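You operate a simulated robot arm through the tools that you are given. There is no shell and no other tool. Be economical: measure what you need, move in short steps, check, and stop when the job is done.

You are at the controls of a simulated robot arm. One attempt, no reset.

Task
Take the short roll labelled "40 m" from the top of the long table and put it on top of the box sleeve there. Put the core on the top of the line table away on the top of the sealer table. Put the tray on the shelf of the line table away on the top of the sealer table. Take the blue tile labelled "2 C" from the shelf of the line table and leave it on the start of the line belt. Take the label pack labelled "Lot 75" from the top of the line table and put it on the sleeve well. Take the tag from the sleeve station and put it on the shelf of the line table. Stack the green paper roll from the start of the line belt on top of the grey paper roll. Do these in any order. Set down upright: short roll.

The check looks at the end state, three seconds after you hand in, the way a careful person would. Anything else that was tipped, shoved, dropped, spilled or broken makes it a failure.

Robot
A 7-joint arm with a two-finger parallel gripper on a trunk, on a base that drives. Base frame: it is fixed to the floor where the robot stands at the start and does not move with it; the origin is under the middle of the robot, x ahead of it, y to its left, z up; the surface under the hand at the start is at about z = 0.85. Units: m, rad, N and s.
With the tool pointing down near the work surface it reaches from about 0.38 to 0.74 m from the robot's upright axis, wherever it stands. Its first joint turns from -2.496 to 2.496 rad. Places, roughly: blue tile [0.25, 3, 0.25]; box sleeve (16x17x8 cm) [0.7, 0.7, 0.9]; core (6x6x13 cm) [-0.3, 2.6, 0.8]; label pack [0.25, 3.25, 0.75]; paper roll [-1, 3.5, 1]; shelf of the line table [0, 2.9, 0.4]; short roll [0.75, 0.25, 1]; sleeve well (22x17 cm) [-1.78, 3.9, 0.96]; start of the line belt [-1, 3.6, 0.9]; tag [-1.5, 3.5, 1]; top of the sealer table [4.1, -2.8, 0.7]; tray [-0.25, 3, 0.5]. Payload 3 kg.
The tool frame sits at the grasp point between the pads (the TCP): z along the fingers, y along the line on which they close. The tips reach 0.03 m beyond it. Largest opening 0.11 m; finger width 0.02, thickness 0.01; the body of the gripper, 0.048 by 0.112 m, starts 0.055 m behind the TCP.
Orientation is told as [roll, pitch, yaw] about the base's x, y, z axes, in that order, counted from this pose: with the fingers straight down and closing along the base's y, the tool's x points along the base's -x, its y along +y and its z along -z.

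Tools
- The arm moves only by the tool step_arm. Its arguments are lists of equal length, an entry for each row: "delta_rot": the turn, a rotation vector about the tool's x, y, z in units of 6 degrees (1.0 is 6 degrees), a list of three; "offset": the shift along the tool's x, y, z in units of 20 mm (1.0 is 20 mm), a list of three; "fingers": the opening, from 0 (shut) to 1 (fully open). In form: {"delta_rot": [[rx, ry, rz], ...], "offset": [[dx, dy, dz], ...], "fingers": [fingers, ...]}. A call has 1 to 8 rows; each row shifts and turns the commanded pose from where the row before left it, along the tool's axes as they then stand. A call with a number of a shift or a turn outside -1 to 1 is refused whole. Each row takes 0.2 s and may step no farther than 0.05 m and 0.15 rad from the row before; otherwise, or with a gripper value out of range, the whole call is refused. A pose out of reach is approached as far as the arm can. The call stops where the force on the tool passes 40 N (or 10 N more than at its start, if that is more) or the arm is blocked; 0.2 s more then pass. Each finger travels about 0.108 m/s and halts on what it meets, pressing with about 31 N; the grip force reading is that of the motor and also rises with nothing between the fingers. The clock runs only during rows and for 0.2 s after the last one: add rows that do not move to give the fingers time. The reply holds the time, the measured pose of the TCP, the force on the tool along the base axes, the opening and the grip force, in the units named above and with some noise, with the torque about the TCP (base axes, N m) and any sound that the robot's microphone picked up, and new pictures: "show" is both (left out), scene, wrist or none.
- Cameras (640 x 400 px; columns grow to the right, rows downward): "scene" is now at [0.1521, 0.0253, 1.6534]; the picture's right is [0.33, -0.94, 0.00], its down [-0.72, -0.25, -0.64] and it looks along [0.61, 0.21, -0.77] (base axes); focal length 256 px, centre (320, 200). "wrist" rides on the gripper at [0.072, 0.017, -0.103] in the tool frame; the picture's right is [-0.23, 0.97, 0.00], its down [-0.76, -0.18, -0.62] and it looks along [-0.61, -0.14, 0.78] (tool axes); focal length 222 px, centre (320, 200). There is no depth. A picture from a camera that has moved, and an enlarged one, comes with that camera's place and axes in the base frame and with its lens.
- move_column(by): slides the trunk up (or, below 0, down) by that many m; the arm and the scene camera ride with it, the base frame stays. It gives what a move gives, with no picture.
- steer(legs): drives the robot by 1 to 6 legs, each [ahead, left, turn to the left] in m, m and rad, along the robot's own axes; the way and the turn of a leg run together, so that a leg with both is an arc; at most 1.5 m and 3.142 rad a leg. The arm and the cameras ride along, it lands a little off, and it stops where it bumps. It gives what a move gives, and a new picture of the scene camera.
- turn_head(pan, tilt): turns the head with the scene camera to pan (to the left, within 1.501 rad either way) and tilt (down, from -0.506 to 1.204), counted from straight ahead of the robot. It gives what a move gives, and a new picture of the scene camera.
- zoom(camera, box): a new picture of the part [left, top, right, bottom] of that camera's present view, enlarged. The clock stands still meanwhile.
- job_done(): hands the job in; it is judged then, once.

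Go step by step. Nothing tells you exact positions but the pictures and the camera data: compare them with the known pose of the tool, close in by small moves and look again before you grip or let go. The budget is 207 turns and 260 pictures, counting those below and the enlarged ones. Unless the task says otherwise, let go and move clear before handing in.

The tools are called after "Emit:" by a JSON object that holds its "api" and its "payload". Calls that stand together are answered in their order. step_arm: Moves the arm, as the interface text tells. Its arguments: {"type":"object","properties":{"delta_rot":{"type":"array"},"offset":{"type":"array"},"fingers":{"type":"array"},"show":{"type":"string","enum":["both","scene","wrist","none"]}},"required":["delta_rot","offset","fingers"]} The other tools are called the same way: move_column (by) slides the trunk up or down; steer (legs) drives the base; turn_head (pan, tilt) turns the head that bears the scene camera; zoom (camera, box) takes an enlarged picture of a part of a camera's view; job_done () hands the job in.

At the start:

```text
time_s: 0.0
eef_pos: [0.5756, 0.2653, 1.2581]
tool_rot: [-0.002, 0.0, -0.001]
contact_force: [0.4, -0.6, 0.4]
moment: [0.0, -0.03, -0.01]
width: 0.1099
grasp_force: 0.0
trunk travel left (down, up): [-0.779, 0.111]
robot x, y, heading: [-0.0009, -0.0064, -0.003]
head pan, tilt: [0.339, 0.871]
```

scene: 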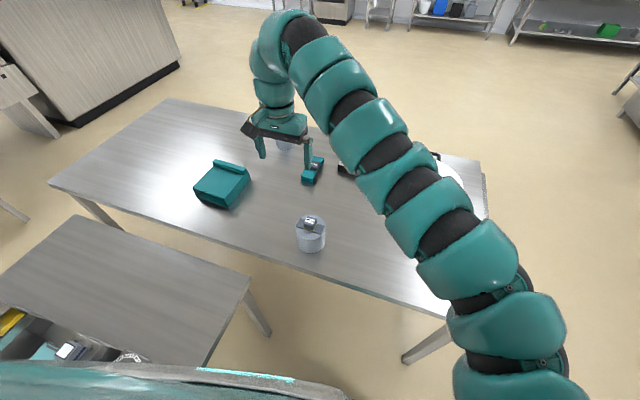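
wrist: 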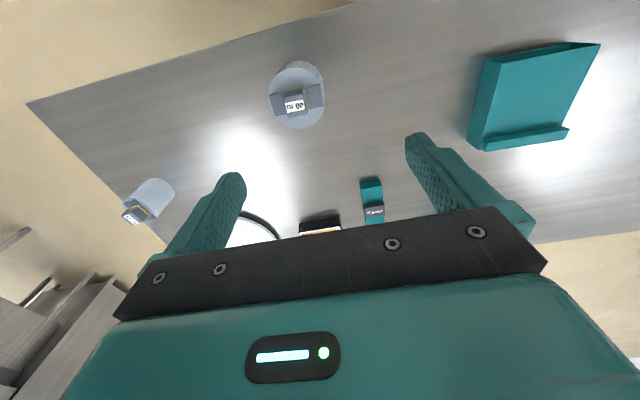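

I see the long table with the sleeve, two rolls and other items. I'll zoom in to read the labels first.

Emit:
{"api": "zoom", "payload": {"camera": "wrist", "box": [240, 40, 360, 140]}}

Emit:
{"api": "zoom", "payload": {"camera": "scene", "box": [170, 120, 350, 270]}}

Emit:
{"api": "zoom", "payload": {"camera": "wrist", "box": [100, 160, 200, 240]}}

```text
4.00 times, centred on (300, 90) of wrist
camera zoom: at [0.5021, 0.2817, 1.3607], right [0.23, 0.97, 0.0], down [0.76, -0.18, 0.62], along [0.61, -0.14, -0.78], focal length 888 px, centre (400, 640)
```

zoom: 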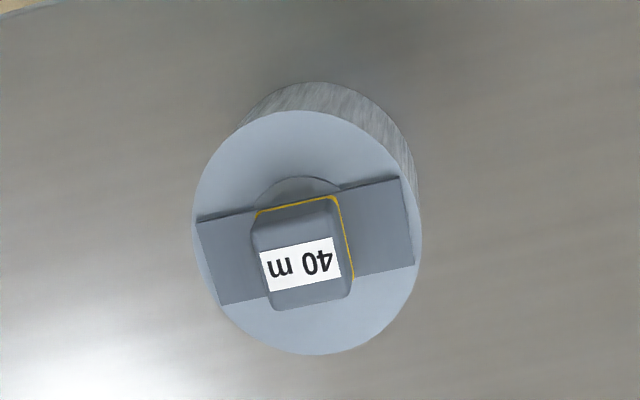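

```text
2.67 times, centred on (260, 195) of scene
camera zoom: at [0.1521, 0.0253, 1.6534], right [0.33, -0.94, 0.0], down [-0.72, -0.25, -0.64], along [0.61, 0.21, -0.77], focal length 683 px, centre (480, 213)
```

zoom: 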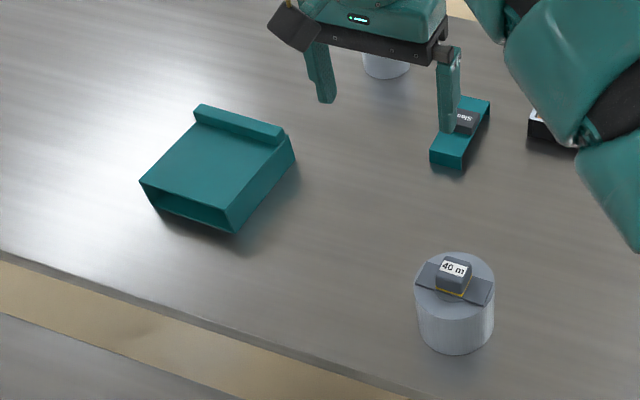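

```text
5.00 times, centred on (150, 200) of wrist
camera zoom: at [0.5021, 0.2817, 1.3607], right [0.23, 0.97, 0.0], down [0.76, -0.18, 0.62], along [0.61, -0.14, -0.78], focal length 1111 px, centre (1170, 200)
```

zoom: 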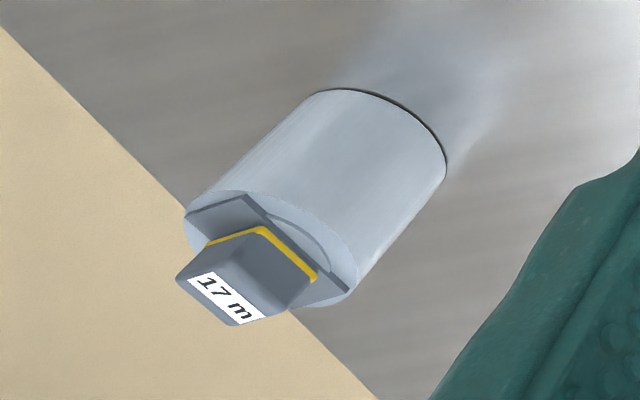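

The 40 m roll is the nearest one, with its knob top at about (0.603, 0.215, 0.963). I'll bring the gripper above it and look.

Emit:
{"api": "step_arm", "payload": {"delta_rot": [[0, 0, 0], [0, 0, 0], [0, 0, 0], [0, 0, 0], [0, 0, 0], [0, 0, 0], [0, 0, 0], [0, 0, 0]], "offset": [[-0.2, -0.32, 1], [-0.2, -0.32, 1], [-0.2, -0.32, 1], [-0.2, -0.32, 1], [-0.2, -0.32, 1], [-0.2, -0.3, 1], [-0.15, -0.3, 1], [0, -0.3, 1]], "fingers": [1, 1, 1, 1, 1, 1, 1, 1]}}

```text
time_s: 1.8
eef_pos: [0.6033, 0.2158, 1.0978]
tool_rot: [0.0, 0.001, 0.001]
contact_force: [0.0, 0.2, -0.2]
moment: [0.03, 0.01, -0.03]
width: 0.1101
grasp_force: 0.1
trunk travel left (down, up): [-0.779, 0.111]
robot x, y, heading: [-0.002, -0.0013, -0.003]
head pan, tilt: [0.339, 0.871]
camera scene: at [0.1524, 0.0252, 1.6534], right [0.33, -0.94, 0.0], down [-0.72, -0.25, -0.64], along [0.61, 0.21, -0.77], focal length 256 px, centre (320, 200)
camera wrist: at [0.529, 0.2323, 1.2001], right [0.23, 0.97, 0.0], down [0.76, -0.18, 0.62], along [0.61, -0.14, -0.78], focal length 222 px, centre (320, 200)
```

scene: 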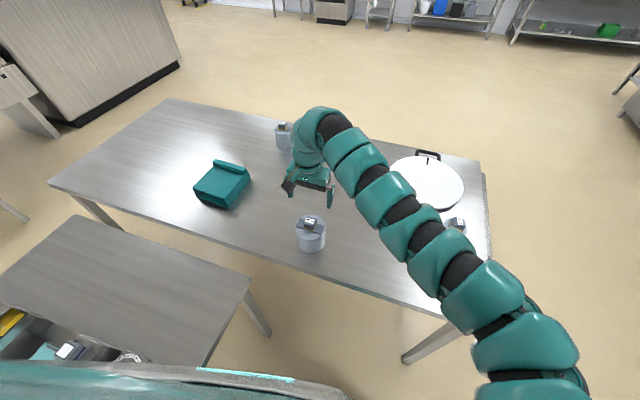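
wrist: 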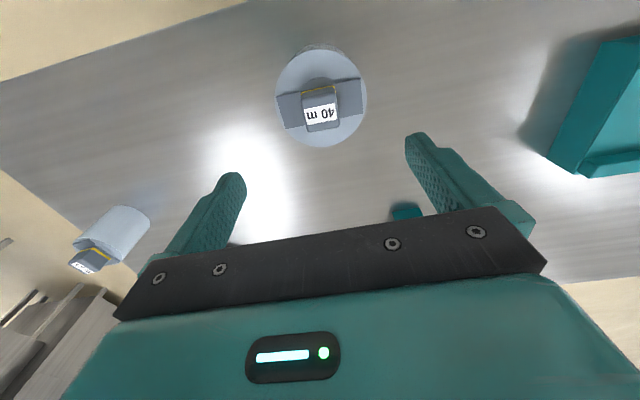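

The gripper is centred over the knob, so I'll make a small yaw correction and descend partway.

Emit:
{"api": "step_arm", "payload": {"delta_rot": [[0, 0, 0.7], [0, 0, 0], [0, 0, 0], [0, 0, 0], [0, 0, 0], [0, 0, 0]], "offset": [[0, 0, 1], [0, 0, 1], [0, 0, 1], [0, 0, 1], [0, 0, 1], [0, 0, 0.7]], "fingers": [0.8, 0.8, 0.8, 0.8, 0.8, 0.8]}}

Emit:
{"api": "zoom", "payload": {"camera": "scene", "box": [260, 160, 360, 260]}}

```text
time_s: 3.2
eef_pos: [0.6032, 0.2157, 0.9829]
tool_rot: [-0.001, 0.0, -0.073]
contact_force: [0.0, -1.0, -0.3]
moment: [0.06, 0.0, -0.01]
width: 0.0879
grasp_force: 0.1
trunk travel left (down, up): [-0.779, 0.111]
robot x, y, heading: [-0.0001, -0.0026, 0.001]
head pan, tilt: [0.339, 0.871]
camera scene: at [0.1522, 0.0252, 1.6534], right [0.33, -0.94, 0.0], down [-0.72, -0.25, -0.64], along [0.61, 0.21, -0.77], focal length 256 px, centre (320, 200)
camera wrist: at [0.5304, 0.2369, 1.0859], right [0.3, 0.95, 0.0], down [0.75, -0.23, 0.62], along [0.59, -0.19, -0.78], focal length 222 px, centre (320, 200)
```

scene: 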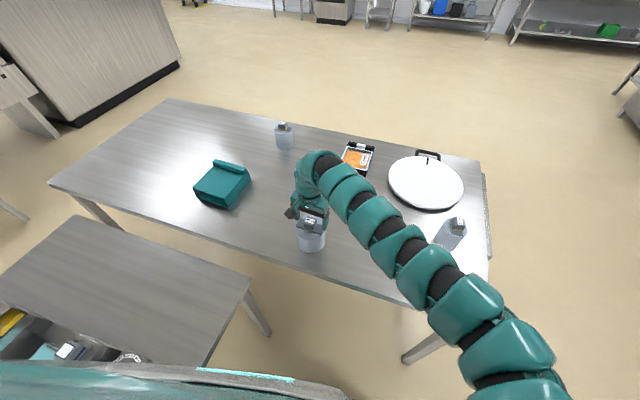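
wrist: 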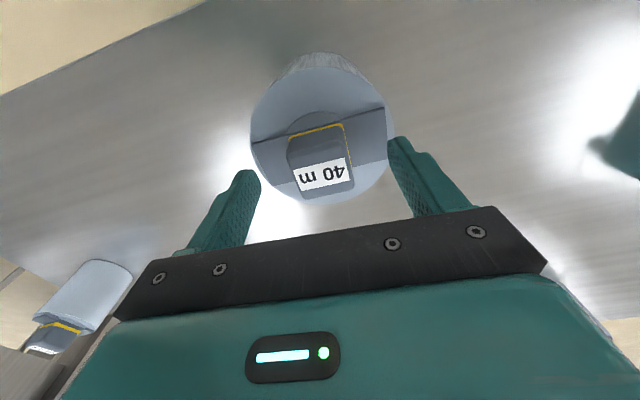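

```text
4.00 times, centred on (310, 210) of scene
camera zoom: at [0.1522, 0.0252, 1.6534], right [0.33, -0.94, 0.0], down [-0.72, -0.25, -0.64], along [0.61, 0.21, -0.77], focal length 1024 px, centre (360, 160)
```

zoom: 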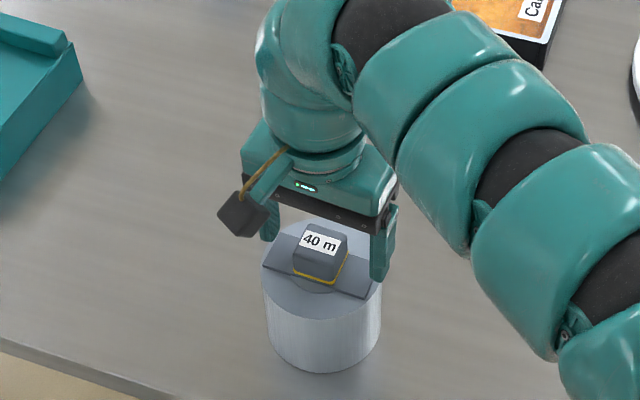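

The knob is well centred. I'll descend so the fingertips come near the plate, then close.

Emit:
{"api": "step_arm", "payload": {"delta_rot": [[0, 0, -0.35], [0, 0, 0], [0, 0, 0], [0, 0, 0], [0, 0, 0], [0, 0, 0]], "offset": [[0, 0, 0.5], [0, 0, 0.45], [0, 0, 0], [0, 0, 0], [0, 0, 0], [0, 0, 0]], "fingers": [0.6, 0.6, 0.2, 0.1, 0.1, 0.1]}}

Emit:
{"api": "zoom", "payload": {"camera": "scene", "box": [260, 160, 360, 260]}}

```text
time_s: 3.9
eef_pos: [0.6045, 0.2126, 0.9728]
tool_rot: [0.003, -0.012, -0.04]
contact_force: [-2.1, -2.5, 35.9]
moment: [-0.54, 0.84, -0.26]
width: 0.0358
grasp_force: 13.6
trunk travel left (down, up): [-0.779, 0.111]
robot x, y, heading: [-0.0022, -0.0023, -0.002]
head pan, tilt: [0.339, 0.871]
stopped in row 3: the force on the tool passed its limit at 77 N (the readings are from after the stop); the commanded pose is now the measured one
camera scene: at [0.1479, 0.0239, 1.6544], right [0.33, -0.94, 0.0], down [-0.72, -0.25, -0.65], along [0.61, 0.21, -0.76], focal length 256 px, centre (320, 200)
camera wrist: at [0.5307, 0.2318, 1.0732], right [0.27, 0.96, 0.01], down [0.75, -0.21, 0.63], along [0.61, -0.16, -0.77], focal length 222 px, centre (320, 200)
```

scene: 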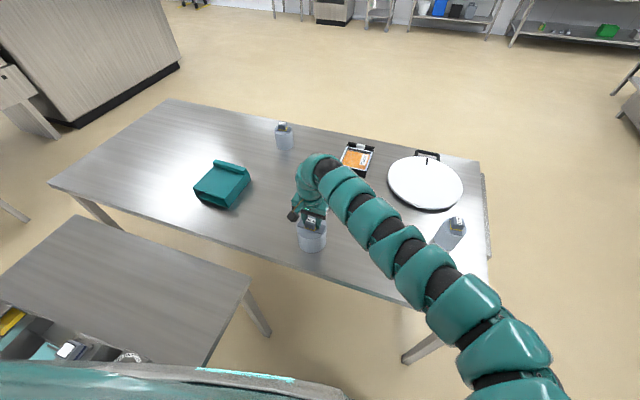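
wrist: 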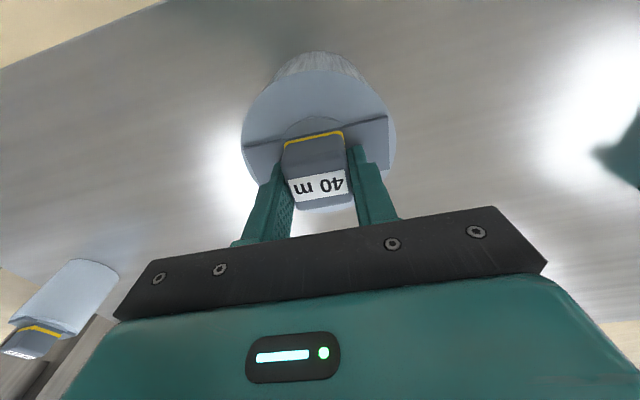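

```text
4.00 times, centred on (310, 210) of scene
camera zoom: at [0.1479, 0.0239, 1.6544], right [0.33, -0.94, 0.0], down [-0.72, -0.25, -0.65], along [0.61, 0.21, -0.76], focal length 1024 px, centre (360, 160)
```

zoom: 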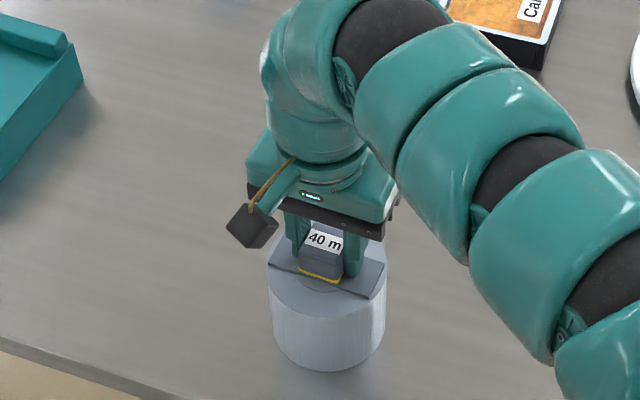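

The fingertips rest on the plate with the knob between them. I'll ease off a little, grip firmly, and lift.

Emit:
{"api": "step_arm", "payload": {"delta_rot": [[0, 0, 0], [0, 0, 0], [0, 0, 0], [0, 0, 0], [0, 0, 0], [0, 0, 0]], "offset": [[0, 0, -0.1], [0, 0, 0], [0, 0, -0.3], [0, 0, -0.5], [0, 0, -0.6], [0, 0, 0]], "fingers": [0.1, 0.1, 0.1, 0.1, 0.1, 0.1]}}

Emit:
{"api": "zoom", "payload": {"camera": "scene", "box": [180, 140, 360, 260]}}

```text
time_s: 5.3
eef_pos: [0.6048, 0.2144, 0.9975]
tool_rot: [-0.003, -0.005, -0.04]
contact_force: [0.4, 0.1, -4.3]
moment: [-0.01, 0.02, -0.02]
width: 0.0359
grasp_force: 30.8
trunk travel left (down, up): [-0.779, 0.111]
robot x, y, heading: [0.0001, -0.0005, 0.002]
head pan, tilt: [0.339, 0.871]
camera scene: at [0.1524, 0.0252, 1.6533], right [0.33, -0.94, 0.0], down [-0.72, -0.25, -0.64], along [0.61, 0.21, -0.77], focal length 256 px, centre (320, 200)
camera wrist: at [0.5326, 0.2331, 1.0991], right [0.27, 0.96, 0.0], down [0.75, -0.21, 0.63], along [0.6, -0.17, -0.78], focal length 222 px, centre (320, 200)
```

scene: 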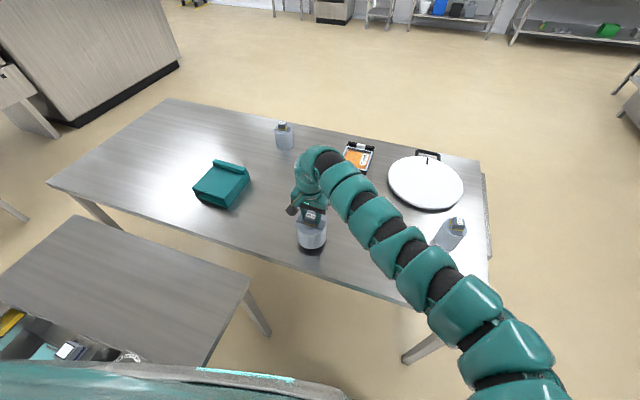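
wrist: 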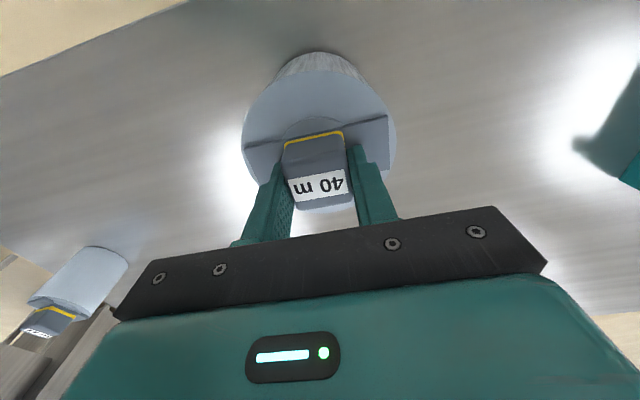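

```text
3.33 times, centred on (270, 200) of scene
camera zoom: at [0.1524, 0.0252, 1.6533], right [0.33, -0.94, 0.0], down [-0.72, -0.25, -0.64], along [0.61, 0.21, -0.77], focal length 854 px, centre (487, 200)
```

zoom: 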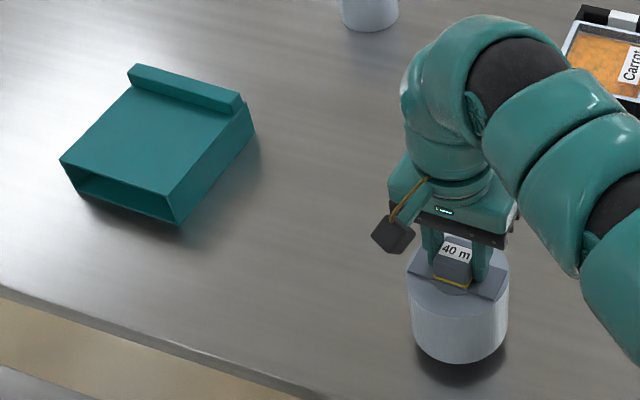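

The roll is lifted. The sleeve centre is around (0.68, 0.63), which is out of reach from here. I'll check the floor around me before driving left or forward.

Emit:
{"api": "turn_head", "payload": {"pan": 1.0, "tilt": 1.0}}

Emit:
{"api": "turn_head", "payload": {"pan": 0.0, "tilt": 1.2}}

```text
time_s: 6.4
eef_pos: [0.6056, 0.2133, 0.9981]
tool_rot: [-0.002, -0.004, -0.04]
contact_force: [-0.5, -0.9, -4.4]
moment: [-0.03, -0.06, -0.01]
width: 0.0359
grasp_force: 30.7
trunk travel left (down, up): [-0.779, 0.111]
robot x, y, heading: [-0.0036, 0.0001, -0.001]
head pan, tilt: [1.0, 1.0]
camera scene: at [0.1175, 0.0582, 1.6439], right [0.84, -0.54, 0.0], down [-0.46, -0.71, -0.54], along [0.29, 0.45, -0.84], focal length 256 px, centre (320, 200)
```

scene: 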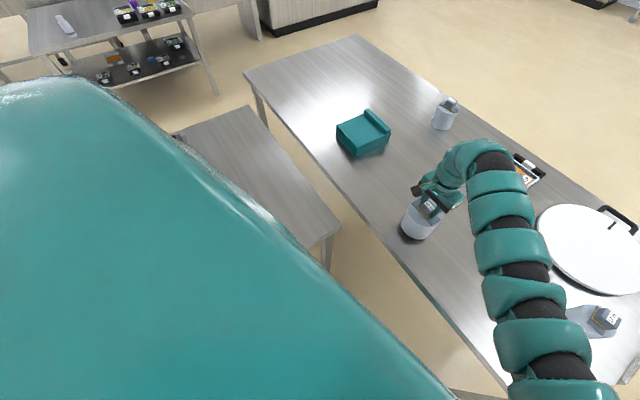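

```text
time_s: 7.6
eef_pos: [0.6062, 0.2133, 0.9968]
tool_rot: [-0.002, -0.005, -0.039]
contact_force: [0.2, 0.2, -3.8]
moment: [-0.04, 0.01, -0.01]
width: 0.0358
grasp_force: 31.1
trunk travel left (down, up): [-0.779, 0.111]
robot x, y, heading: [-0.0039, 0.0017, -0.002]
head pan, tilt: [0.0, 1.201]
camera scene: at [0.1357, -0.0003, 1.6313], right [0.0, -1.0, 0.0], down [-0.93, 0.0, -0.36], along [0.36, 0.0, -0.93], focal length 256 px, centre (320, 200)
```

scene: 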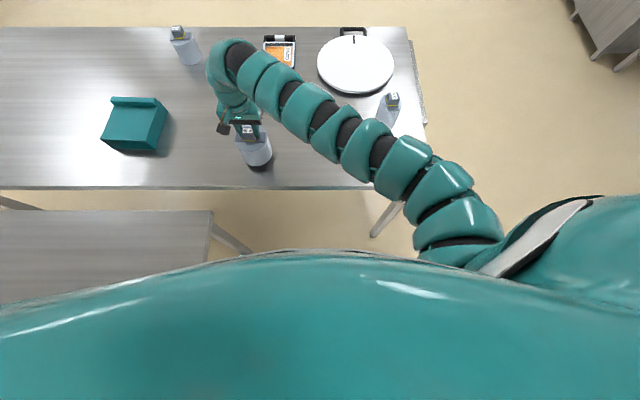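

The long table edge is at x≈0.48 and a small table's edge is at y≈0.385. I'll raise the roll and then nudge forward and left in small steps.

Emit:
{"api": "step_arm", "payload": {"delta_rot": [[0, 0, 0], [0, 0, 0], [0, 0, 0], [0, 0, 0], [0, 0, 0], [0, 0, 0], [0, 0, 0]], "offset": [[0, 0, -1], [0, 0, -1], [0, 0, -1], [0, 0, -1], [0, 0, -1], [0, 0, -1], [0, 0, -0.5]], "fingers": [0.1, 0.1, 0.1, 0.1, 0.1, 0.1, 0.1], "show": "none"}}

Emit:
{"api": "steer", "payload": {"legs": [[0.12, 0.04, 0]]}}

```text
time_s: 9.2
eef_pos: [0.6045, 0.2124, 1.1271]
tool_rot: [-0.002, -0.005, -0.041]
contact_force: [-0.3, -0.4, -4.0]
moment: [-0.01, 0.01, -0.01]
width: 0.0356
grasp_force: 30.4
trunk travel left (down, up): [-0.779, 0.111]
robot x, y, heading: [0.0001, 0.0016, -0.001]
head pan, tilt: [0.0, 1.201]
```

```text
time_s: 10.5
eef_pos: [0.7264, 0.2518, 1.1269]
tool_rot: [-0.002, -0.004, -0.041]
contact_force: [0.9, -1.0, -4.9]
moment: [-0.01, -0.01, -0.02]
width: 0.0356
grasp_force: 30.6
trunk travel left (down, up): [-0.779, 0.111]
robot x, y, heading: [0.1204, 0.0418, -0.004]
head pan, tilt: [0.0, 1.201]
camera scene: at [0.2568, 0.0398, 1.6311], right [0.0, -1.0, 0.0], down [-0.93, 0.0, -0.36], along [0.36, 0.0, -0.93], focal length 256 px, centre (320, 200)
```

scene: 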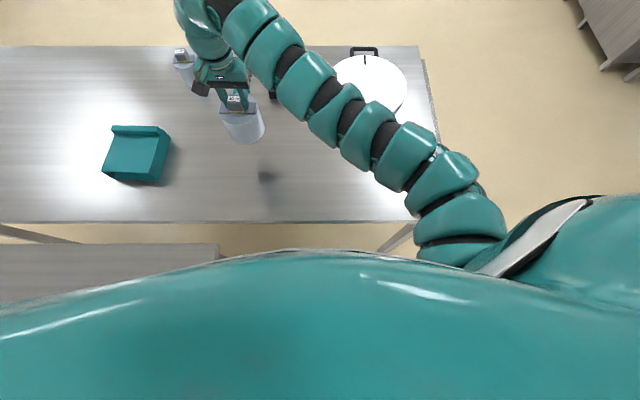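

No bump occurred, so I'll edge a bit further.

Emit:
{"api": "steer", "payload": {"legs": [[0.04, 0.05, 0]]}}

```text
time_s: 11.5
eef_pos: [0.7644, 0.3047, 1.1266]
tool_rot: [-0.005, -0.005, -0.04]
contact_force: [0.7, -0.6, -4.4]
moment: [0.0, 0.0, 0.01]
width: 0.0357
grasp_force: 30.9
trunk travel left (down, up): [-0.779, 0.111]
robot x, y, heading: [0.1571, 0.0918, 0.001]
head pan, tilt: [0.0, 1.201]
camera scene: at [0.2965, 0.0917, 1.6311], right [0.0, -1.0, 0.0], down [-0.93, 0.0, -0.36], along [0.36, 0.0, -0.93], focal length 256 px, centre (320, 200)
```

scene: 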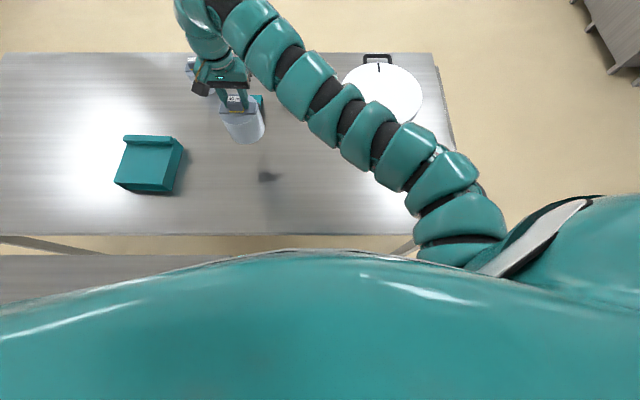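

One more small move to the left, then I'll measure the sleeve.

Emit:
{"api": "steer", "payload": {"legs": [[0.0, 0.04, 0]]}}

Emit:
{"api": "zoom", "payload": {"camera": "scene", "box": [80, 90, 240, 210]}}

```text
time_s: 12.4
eef_pos: [0.7634, 0.347, 1.1269]
tool_rot: [-0.004, -0.005, -0.039]
contact_force: [0.5, 0.3, -4.9]
moment: [-0.03, -0.01, 0.0]
width: 0.0359
grasp_force: 31.0
trunk travel left (down, up): [-0.779, 0.111]
robot x, y, heading: [0.1581, 0.1346, -0.0]
head pan, tilt: [0.0, 1.201]
camera scene: at [0.2952, 0.1337, 1.6312], right [0.0, -1.0, 0.0], down [-0.93, 0.0, -0.36], along [0.36, 0.0, -0.93], focal length 256 px, centre (320, 200)
```

scene: 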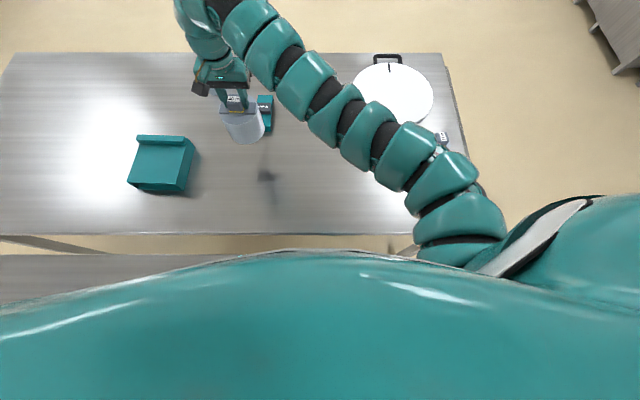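

```text
3.33 times, centred on (160, 150) of scene
camera zoom: at [0.2952, 0.1337, 1.6312], right [0.0, -1.0, 0.0], down [-0.93, 0.0, -0.36], along [0.36, 0.0, -0.93], focal length 854 px, centre (853, 367)
```

zoom: 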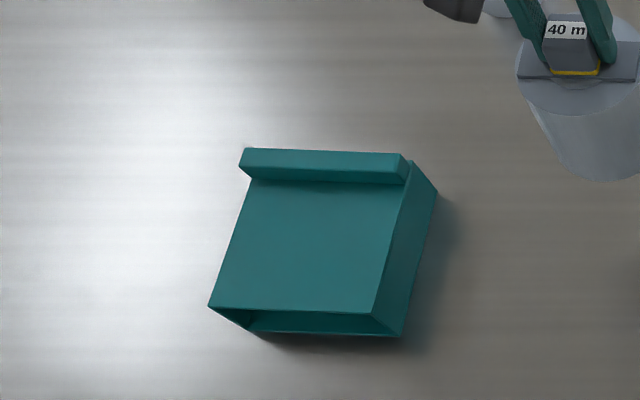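

The sleeve's free top area is centred at about (0.687, 0.641). I'll move the roll over it.

Emit:
{"api": "step_arm", "payload": {"delta_rot": [[0, 0, 0], [0, 0, 0], [0, 0, 0], [0, 0, 0], [0, 0, 0], [0, 0, 0], [0, 0, 0], [0, 0, 0]], "offset": [[0.57, 0.9, 0], [0.57, 1, 0], [0.57, 1, 0], [0.57, 1, 0], [0.57, 1, 0], [0.57, 1, 0], [0.57, 1, 0], [0.57, 1, 0]], "fingers": [0.1, 0.1, 0.1, 0.1, 0.1, 0.1, 0.1, 0.1], "show": "none"}}

Emit:
{"api": "step_arm", "payload": {"delta_rot": [[0, 0, 0], [0, 0, 0], [0, 0, 0], [0, 0, 0], [0, 0, 0], [0, 0, 0], [0, 0, 0]], "offset": [[0, 1, 0], [0, 1, 0], [0, 1, 0], [0, 1, 0], [0, 1, 0], [0, 1, 0], [0, 0.6, 0]], "fingers": [0.1, 0.1, 0.1, 0.1, 0.1, 0.1, 0.1]}}

Emit:
{"api": "zoom", "payload": {"camera": "scene", "box": [80, 90, 240, 210]}}

```text
time_s: 14.2
eef_pos: [0.678, 0.5066, 1.128]
tool_rot: [-0.004, -0.006, -0.039]
contact_force: [0.8, -0.5, -3.5]
moment: [0.02, -0.02, 0.0]
width: 0.0358
grasp_force: 31.3
trunk travel left (down, up): [-0.779, 0.111]
robot x, y, heading: [0.1624, 0.1298, 0.001]
head pan, tilt: [0.0, 1.201]
```

```text
time_s: 15.8
eef_pos: [0.6699, 0.5262, 1.125]
tool_rot: [0.0, -0.004, -0.04]
contact_force: [-0.9, -0.4, -5.1]
moment: [0.02, 0.02, 0.02]
width: 0.0359
grasp_force: 30.7
out of reach, approached as far as the arm can: row 1, 2, 3, 4, 5, 6, 7
trunk travel left (down, up): [-0.779, 0.111]
robot x, y, heading: [0.1616, 0.1325, -0.0]
head pan, tilt: [0.0, 1.201]
camera scene: at [0.2949, 0.1309, 1.6313], right [0.0, -1.0, 0.0], down [-0.93, 0.0, -0.36], along [0.36, 0.0, -0.93], focal length 256 px, centre (320, 200)
camera wrist: at [0.5961, 0.5459, 1.2268], right [0.27, 0.96, 0.0], down [0.75, -0.21, 0.63], along [0.6, -0.17, -0.78], focal length 222 px, centre (320, 200)
```

scene: 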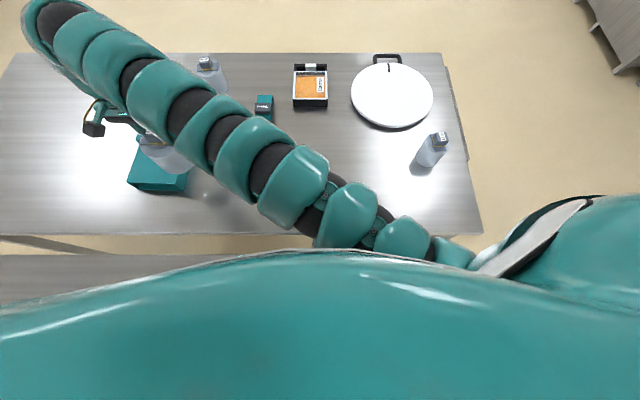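
wrist: 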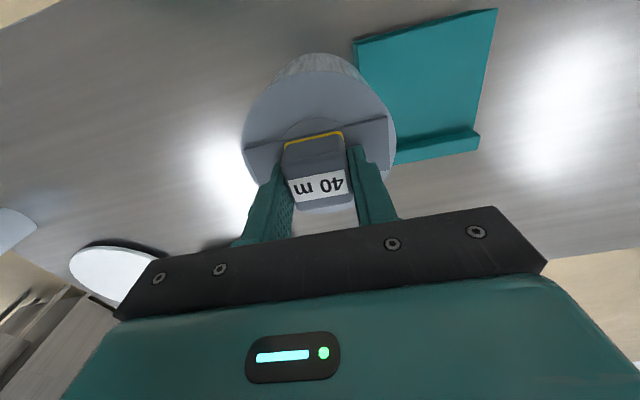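

```text
3.33 times, centred on (160, 150) of scene
camera zoom: at [0.2949, 0.1309, 1.6313], right [0.0, -1.0, 0.0], down [-0.93, 0.0, -0.36], along [0.36, 0.0, -0.93], focal length 854 px, centre (853, 367)
```

zoom: 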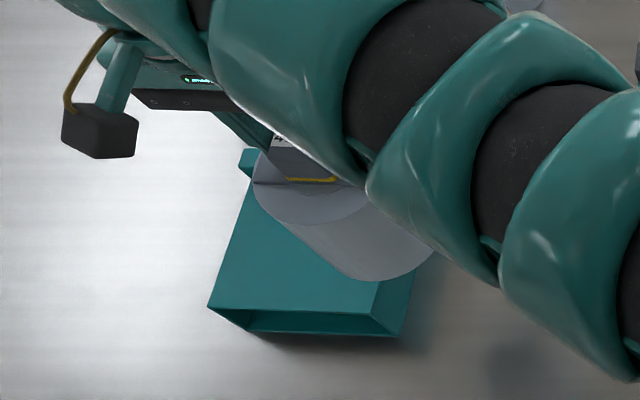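

The reach is limited at this height. I'll raise the trunk so the shoulder is higher, and nudge closer.

Emit:
{"api": "move_column", "payload": {"by": 0.105}}

Emit:
{"api": "steer", "payload": {"legs": [[0.04, 0.03, 0]]}}

```text
time_s: 17.1
eef_pos: [0.6692, 0.5262, 1.2299]
tool_rot: [-0.003, -0.005, -0.04]
contact_force: [0.7, 0.0, -4.1]
moment: [0.02, -0.03, -0.02]
width: 0.0357
grasp_force: 30.9
trunk travel left (down, up): [-0.884, 0.006]
robot x, y, heading: [0.1586, 0.1339, -0.0]
head pan, tilt: [0.0, 1.201]
```

```text
time_s: 18.1
eef_pos: [0.7101, 0.5577, 1.2295]
tool_rot: [-0.003, -0.004, -0.04]
contact_force: [0.9, 0.3, -4.6]
moment: [0.0, 0.0, 0.0]
width: 0.0357
grasp_force: 31.5
trunk travel left (down, up): [-0.884, 0.006]
robot x, y, heading: [0.1984, 0.1609, 0.001]
head pan, tilt: [0.0, 1.201]
camera scene: at [0.3376, 0.1632, 1.7361], right [0.0, -1.0, 0.0], down [-0.93, 0.0, -0.36], along [0.36, 0.0, -0.93], focal length 256 px, centre (320, 200)
```

scene: 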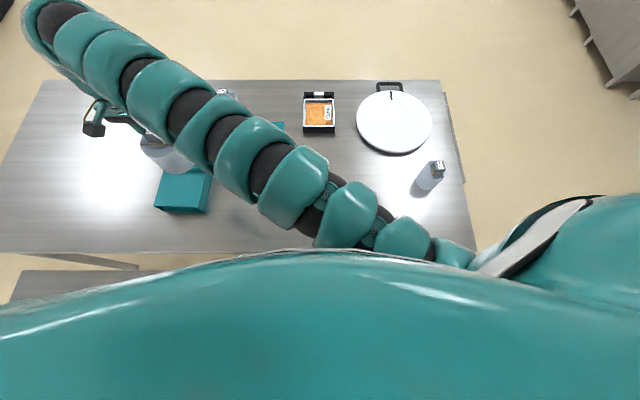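

Now I'll lower the arm and move toward the target.

Emit:
{"api": "step_arm", "payload": {"delta_rot": [[0, 0, 0], [0, 0, 0], [0, 0, 0], [0, 0, 0], [0, 0, 0], [0, 0, 0]], "offset": [[0.3, 0, 1], [0.3, 0, 1], [0.3, 0, 1], [0.3, 0, 1], [0.3, 0, 1], [0, 0, 0.7]], "fingers": [0.1, 0.1, 0.1, 0.1, 0.1, 0.1], "show": "none"}}

Emit:
{"api": "step_arm", "payload": {"delta_rot": [[0, 0, 0], [0, 0, 0], [0, 0, 0], [0, 0, 0], [0, 0, 0]], "offset": [[0, 1, 0], [0, 1, 0], [0, 1, 0], [0, 1, 0], [0, 0.1, 0]], "fingers": [0.1, 0.1, 0.1, 0.1, 0.1]}}

Emit:
{"api": "zoom", "payload": {"camera": "scene", "box": [80, 110, 240, 230]}}

```text
time_s: 19.5
eef_pos: [0.6808, 0.5602, 1.1158]
tool_rot: [-0.002, -0.005, -0.04]
contact_force: [0.0, 0.0, -4.7]
moment: [0.03, -0.01, 0.05]
width: 0.0357
grasp_force: 30.6
trunk travel left (down, up): [-0.884, 0.006]
robot x, y, heading: [0.2026, 0.1608, -0.002]
head pan, tilt: [0.0, 1.201]
```

```text
time_s: 20.7
eef_pos: [0.6788, 0.5722, 1.1161]
tool_rot: [-0.001, -0.004, -0.039]
contact_force: [-0.6, -0.3, -3.5]
moment: [-0.01, -0.01, 0.0]
width: 0.0358
grasp_force: 30.5
out of reach, approached as far as the arm can: row 1, 2, 3, 4
trunk travel left (down, up): [-0.884, 0.006]
robot x, y, heading: [0.2007, 0.1627, -0.002]
head pan, tilt: [0.0, 1.201]
camera scene: at [0.3347, 0.1621, 1.7363], right [0.0, -1.0, 0.0], down [-0.93, 0.0, -0.36], along [0.36, 0.0, -0.93], focal length 256 px, centre (320, 200)
camera wrist: at [0.6046, 0.5917, 1.2188], right [0.27, 0.96, 0.0], down [0.75, -0.21, 0.63], along [0.61, -0.17, -0.78], focal length 222 px, centre (320, 200)
```

scene: 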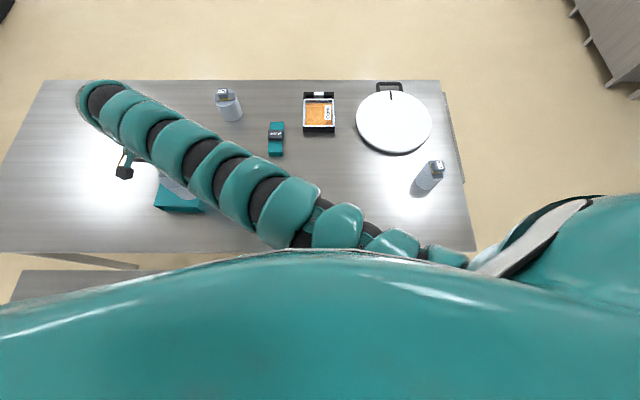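
wrist: 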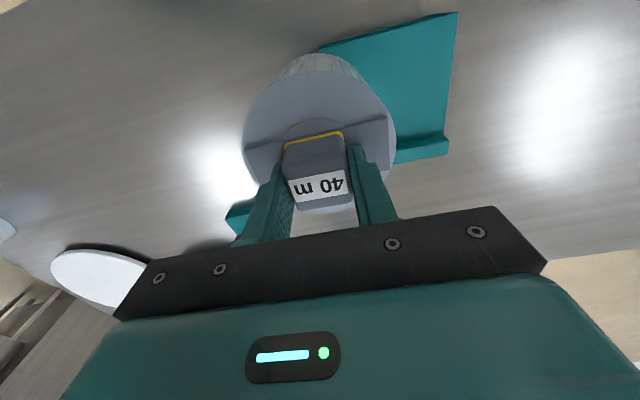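

```text
3.33 times, centred on (160, 170) of scene
camera zoom: at [0.3347, 0.1621, 1.7363], right [0.0, -1.0, 0.0], down [-0.93, 0.0, -0.36], along [0.36, 0.0, -0.93], focal length 854 px, centre (853, 300)
```

zoom: 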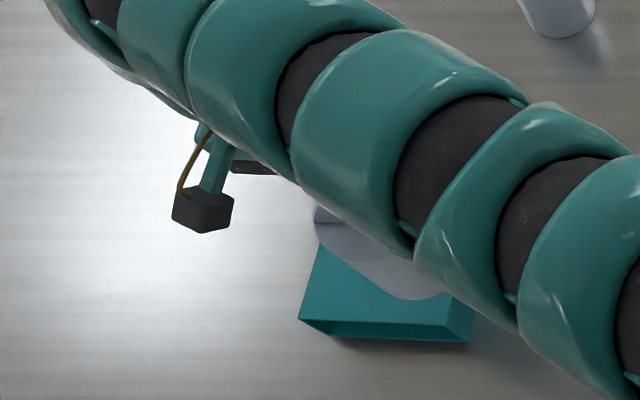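

The limit seems to come from the arm's pose rather than its distance. Turning the robot left should put the sleeve more in front of it.

Emit:
{"api": "steer", "payload": {"legs": [[0, 0, 0.2], [0, 0, 0.25]]}}

```text
time_s: 22.7
eef_pos: [0.449, 0.74, 1.1173]
tool_rot: [-0.003, -0.005, 0.416]
contact_force: [-0.3, -0.7, -4.5]
moment: [-0.01, -0.04, 0.01]
width: 0.0357
grasp_force: 31.2
trunk travel left (down, up): [-0.884, 0.006]
robot x, y, heading: [0.1956, 0.1625, 0.457]
head pan, tilt: [0.0, 1.201]
camera scene: at [0.3212, 0.2216, 1.7363], right [0.44, -0.9, 0.0], down [-0.84, -0.41, -0.36], along [0.33, 0.16, -0.93], focal length 256 px, centre (320, 200)
```

scene: 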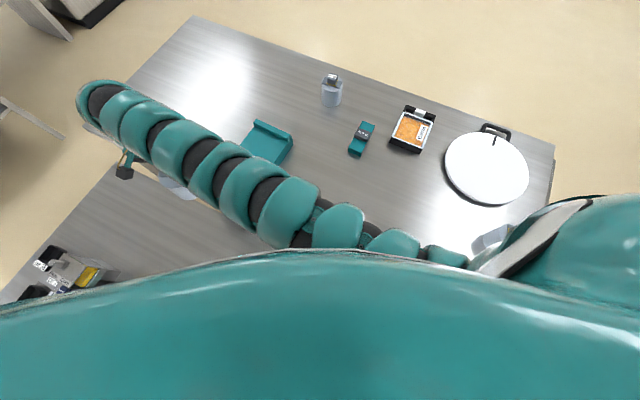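

No bump happened. Now I'll move the roll over the sleeve.

Emit:
{"api": "step_arm", "payload": {"delta_rot": [[0, 0, 0], [0, 0, 0], [0, 0, 0], [0, 0, 0], [0, 0, 0], [0, 0, 0], [0, 0, 0], [0, 0, 0]], "offset": [[-0.5, -1, 0], [-0.8, -1, 0], [-0.8, -1, 0], [-0.8, -1, 0], [-0.8, -1, 0], [-0.8, -1, 0], [-0.8, -1, 0], [-0.8, -1, 0]], "fingers": [0.1, 0.1, 0.1, 0.1, 0.1, 0.1, 0.1, 0.1], "show": "none"}}

Emit:
{"api": "step_arm", "payload": {"delta_rot": [[0, 0, 0], [0, 0, 0], [0, 0, 0], [0, 0, 0]], "offset": [[-0.9, -0.7, 0], [-0.9, -0.62, 0], [-0.83, 0, 0], [0, 0, 0]], "fingers": [0.1, 0.1, 0.1, 0.1]}}

Emit:
{"api": "zoom", "payload": {"camera": "scene", "box": [180, 90, 340, 210]}}

```text
time_s: 24.5
eef_pos: [0.6257, 0.6423, 1.1174]
tool_rot: [-0.002, -0.005, 0.415]
contact_force: [0.1, 0.4, -4.4]
moment: [0.01, -0.02, -0.01]
width: 0.0358
grasp_force: 30.9
trunk travel left (down, up): [-0.884, 0.006]
robot x, y, heading: [0.1991, 0.1624, 0.455]
head pan, tilt: [0.0, 1.201]
```

```text
time_s: 25.5
eef_pos: [0.6833, 0.6381, 1.1181]
tool_rot: [-0.001, -0.005, 0.416]
contact_force: [-0.2, -0.2, -4.3]
moment: [0.05, -0.01, 0.02]
width: 0.0356
grasp_force: 31.4
trunk travel left (down, up): [-0.884, 0.006]
robot x, y, heading: [0.2003, 0.1637, 0.451]
head pan, tilt: [0.0, 1.201]
camera scene: at [0.3213, 0.2209, 1.7363], right [0.44, -0.9, 0.0], down [-0.84, -0.41, -0.36], along [0.33, 0.16, -0.93], focal length 256 px, centre (320, 200)
camera wrist: at [0.6091, 0.6239, 1.2195], right [-0.18, 0.98, 0.0], down [0.77, 0.14, 0.63], along [0.62, 0.12, -0.78], focal length 222 px, centre (320, 200)
```

scene: 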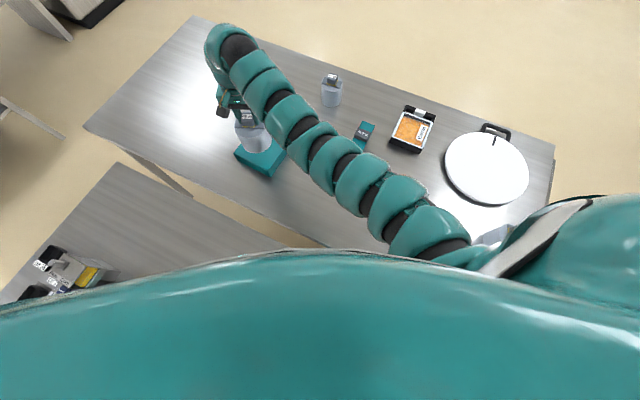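
wrist: 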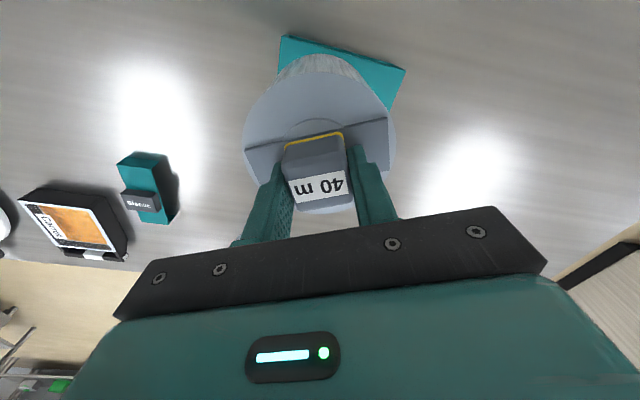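

```text
3.33 times, centred on (260, 150) of scene
camera zoom: at [0.3213, 0.2209, 1.7363], right [0.44, -0.9, 0.0], down [-0.84, -0.41, -0.36], along [0.33, 0.16, -0.93], focal length 854 px, centre (520, 367)
```

zoom: 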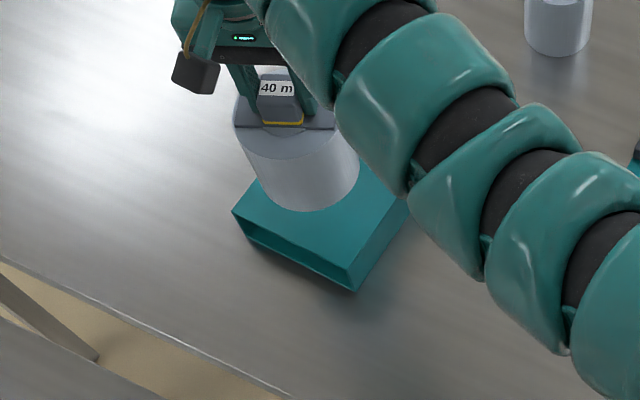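

Aligned over the free top. I'll lower to just above contact.

Emit:
{"api": "step_arm", "payload": {"delta_rot": [[0, 0, 0], [0, 0, 0], [0, 0, 0]], "offset": [[-0.18, -0.08, 0.8], [0, 0, 0.9], [0, 0, 0.95]], "fingers": [0.1, 0.1, 0.1], "show": "none"}}

Emit:
{"api": "step_arm", "payload": {"delta_rot": [[0, 0, 0], [0, 0, 0], [0, 0, 0]], "offset": [[0, 0, 0.12], [0, 0, 0.12], [0, 0, 0.1]], "fingers": [0.1, 0.1, 0.1], "show": "wrist"}}

Emit:
{"api": "zoom", "payload": {"camera": "scene", "box": [180, 90, 340, 210]}}

```text
time_s: 26.3
eef_pos: [0.69, 0.6391, 1.064]
tool_rot: [-0.002, -0.006, 0.414]
contact_force: [0.4, 0.6, -4.6]
moment: [0.01, 0.0, 0.02]
width: 0.0356
grasp_force: 31.1
trunk travel left (down, up): [-0.884, 0.006]
robot x, y, heading: [0.1983, 0.1611, 0.451]
head pan, tilt: [0.0, 1.201]
```

```text
time_s: 27.1
eef_pos: [0.6886, 0.6398, 1.057]
tool_rot: [-0.002, -0.006, 0.415]
contact_force: [-0.5, 1.3, -3.4]
moment: [-0.03, -0.02, 0.02]
width: 0.0359
grasp_force: 31.2
trunk travel left (down, up): [-0.884, 0.006]
robot x, y, heading: [0.1974, 0.1595, 0.456]
head pan, tilt: [0.0, 1.201]
camera wrist: at [0.6139, 0.625, 1.1595], right [-0.18, 0.98, 0.0], down [0.77, 0.14, 0.63], along [0.62, 0.11, -0.78], focal length 222 px, centre (320, 200)
```

wrist: 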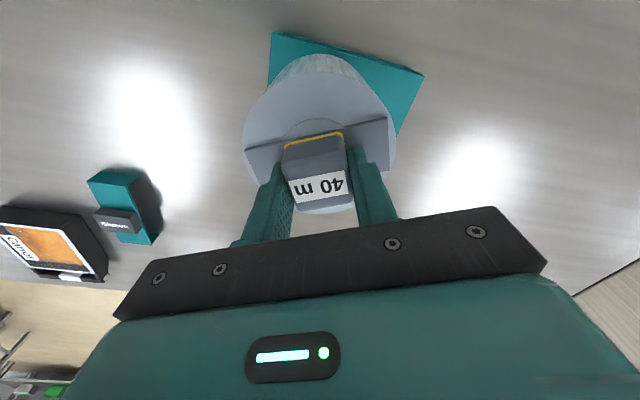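

```text
3.33 times, centred on (260, 150) of scene
camera zoom: at [0.3217, 0.2213, 1.7363], right [0.44, -0.9, 0.0], down [-0.84, -0.41, -0.36], along [0.33, 0.16, -0.93], focal length 854 px, centre (520, 367)
```

zoom: 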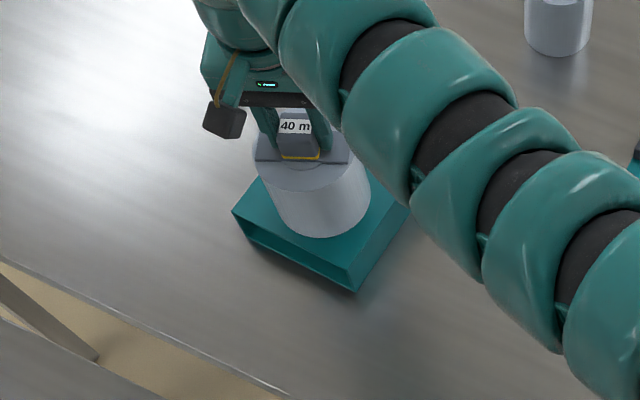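

Continuing down in small steps until contact.

Emit:
{"api": "step_arm", "payload": {"delta_rot": [[0, 0, 0], [0, 0, 0]], "offset": [[0, 0, 0.1], [0, 0, 0.05]], "fingers": [0.1, 0.1], "show": "none"}}

Emit:
{"api": "step_arm", "payload": {"delta_rot": [[0, 0, 0], [0, 0, 0]], "offset": [[0, 0, 0.1], [0, 0, 0.05]], "fingers": [0.1, 0.1], "show": "none"}}

```text
time_s: 27.7
eef_pos: [0.6885, 0.6394, 1.0547]
tool_rot: [-0.001, -0.005, 0.416]
contact_force: [0.5, -0.2, -4.5]
moment: [-0.02, -0.03, 0.0]
width: 0.0359
grasp_force: 31.4
trunk travel left (down, up): [-0.884, 0.006]
robot x, y, heading: [0.1995, 0.1606, 0.456]
head pan, tilt: [0.0, 1.201]
```

```text
time_s: 28.3
eef_pos: [0.6886, 0.6388, 1.0521]
tool_rot: [-0.001, -0.004, 0.416]
contact_force: [0.2, 0.0, -3.1]
moment: [0.03, -0.01, -0.02]
width: 0.0361
grasp_force: 30.6
trunk travel left (down, up): [-0.884, 0.006]
robot x, y, heading: [0.1984, 0.161, 0.456]
head pan, tilt: [0.0, 1.201]
```

Emit:
{"api": "step_arm", "payload": {"delta_rot": [[0, 0, 0], [0, 0, 0]], "offset": [[0, 0, 0.1], [0, 0, 0.05]], "fingers": [0.1, 0.1], "show": "none"}}

Emit:
{"api": "step_arm", "payload": {"delta_rot": [[0, 0, 0], [0, 0, 0]], "offset": [[0, 0, 0.05], [0, 0, 0.05]], "fingers": [0.1, 0.1], "show": "none"}}

Emit:
{"api": "zoom", "payload": {"camera": "scene", "box": [220, 120, 300, 180]}}

```text
time_s: 28.9
eef_pos: [0.689, 0.6396, 1.048]
tool_rot: [0.0, -0.005, 0.415]
contact_force: [0.5, -0.1, -3.8]
moment: [0.03, -0.01, 0.04]
width: 0.0358
grasp_force: 30.9
trunk travel left (down, up): [-0.884, 0.006]
robot x, y, heading: [0.2013, 0.1614, 0.462]
head pan, tilt: [0.0, 1.201]
```

```text
time_s: 29.5
eef_pos: [0.6885, 0.6406, 1.0481]
tool_rot: [-0.001, -0.005, 0.415]
contact_force: [-0.2, -0.3, -4.7]
moment: [0.0, -0.01, 0.02]
width: 0.0358
grasp_force: 30.7
trunk travel left (down, up): [-0.884, 0.006]
robot x, y, heading: [0.1997, 0.1617, 0.456]
head pan, tilt: [0.0, 1.201]
```

```text
6.67 times, centred on (260, 150) of scene
camera zoom: at [0.3218, 0.2213, 1.7363], right [0.44, -0.9, 0.0], down [-0.84, -0.41, -0.36], along [0.33, 0.16, -0.93], focal length 1707 px, centre (720, 533)
```

zoom: 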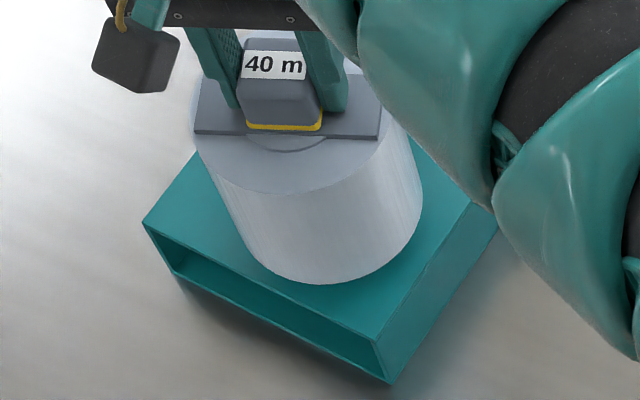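

Still hanging, so I'll continue in small steps.

Emit:
{"api": "step_arm", "payload": {"delta_rot": [[0, 0, 0], [0, 0, 0]], "offset": [[0, 0, 0.1], [0, 0, 0.07]], "fingers": [0.1, 0.1], "show": "none"}}

Emit:
{"api": "step_arm", "payload": {"delta_rot": [[0, 0, 0], [0, 0, 0]], "offset": [[0, 0, 0.07], [0, 0, 0.06]], "fingers": [0.1, 0.1], "show": "none"}}

Emit:
{"api": "step_arm", "payload": {"delta_rot": [[0, 0, 0], [0, 0, 0]], "offset": [[0, 0, 0.07], [0, 0, 0.06]], "fingers": [0.1, 0.1], "show": "none"}}

Emit:
{"api": "zoom", "payload": {"camera": "scene", "box": [220, 120, 300, 180]}}

```text
time_s: 30.1
eef_pos: [0.688, 0.6402, 1.0437]
tool_rot: [0.0, -0.005, 0.416]
contact_force: [-0.1, -0.1, -4.0]
moment: [0.01, -0.03, 0.03]
width: 0.0357
grasp_force: 31.1
trunk travel left (down, up): [-0.884, 0.006]
robot x, y, heading: [0.2006, 0.1631, 0.453]
head pan, tilt: [0.0, 1.201]
```

```text
time_s: 30.7
eef_pos: [0.6895, 0.6404, 1.0416]
tool_rot: [-0.002, -0.005, 0.415]
contact_force: [0.7, -0.4, -4.2]
moment: [0.0, 0.02, 0.04]
width: 0.036
grasp_force: 30.6
trunk travel left (down, up): [-0.884, 0.006]
robot x, y, heading: [0.2011, 0.164, 0.456]
head pan, tilt: [0.0, 1.201]
```

```text
time_s: 31.3
eef_pos: [0.6889, 0.6395, 1.0389]
tool_rot: [-0.002, -0.004, 0.415]
contact_force: [0.6, 0.1, -3.8]
moment: [-0.03, -0.02, 0.02]
width: 0.0358
grasp_force: 31.0
trunk travel left (down, up): [-0.884, 0.006]
robot x, y, heading: [0.2001, 0.1638, 0.452]
head pan, tilt: [0.0, 1.201]
```

```text
6.67 times, centred on (260, 150) of scene
camera zoom: at [0.3217, 0.2212, 1.7363], right [0.44, -0.9, 0.0], down [-0.84, -0.41, -0.36], along [0.33, 0.16, -0.93], focal length 1707 px, centre (720, 533)
```

zoom: 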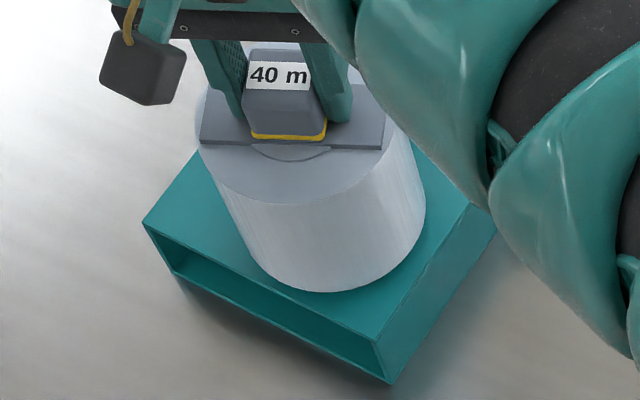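

The sleeve top is actually about z = 0.90, so its centre shifts to about (0.704, 0.663). I'll correct and continue.

Emit:
{"api": "step_arm", "payload": {"delta_rot": [[0, 0, 0], [0, 0, 0], [0, 0, 0]], "offset": [[-0.6, 0.4, 0], [-0.55, 0.35, 0], [0, 0, 0.3]], "fingers": [0.1, 0.1, 0.1], "show": "none"}}

Emit:
{"api": "zoom", "payload": {"camera": "scene", "box": [220, 120, 300, 180]}}

```text
time_s: 32.1
eef_pos: [0.6936, 0.6484, 1.0331]
tool_rot: [-0.004, -0.005, 0.415]
contact_force: [0.3, -0.7, -4.2]
moment: [-0.02, -0.02, 0.03]
width: 0.0357
grasp_force: 31.6
out of reach, approached as far as the arm can: row 1, 2
trunk travel left (down, up): [-0.884, 0.006]
robot x, y, heading: [0.2023, 0.1626, 0.456]
head pan, tilt: [0.0, 1.201]
```

```text
6.67 times, centred on (260, 150) of scene
camera zoom: at [0.321, 0.2224, 1.7363], right [0.44, -0.9, 0.0], down [-0.84, -0.41, -0.36], along [0.33, 0.16, -0.93], focal length 1707 px, centre (720, 533)
```

zoom: 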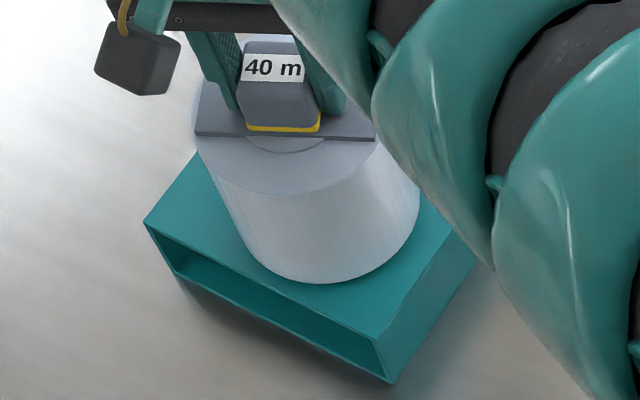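

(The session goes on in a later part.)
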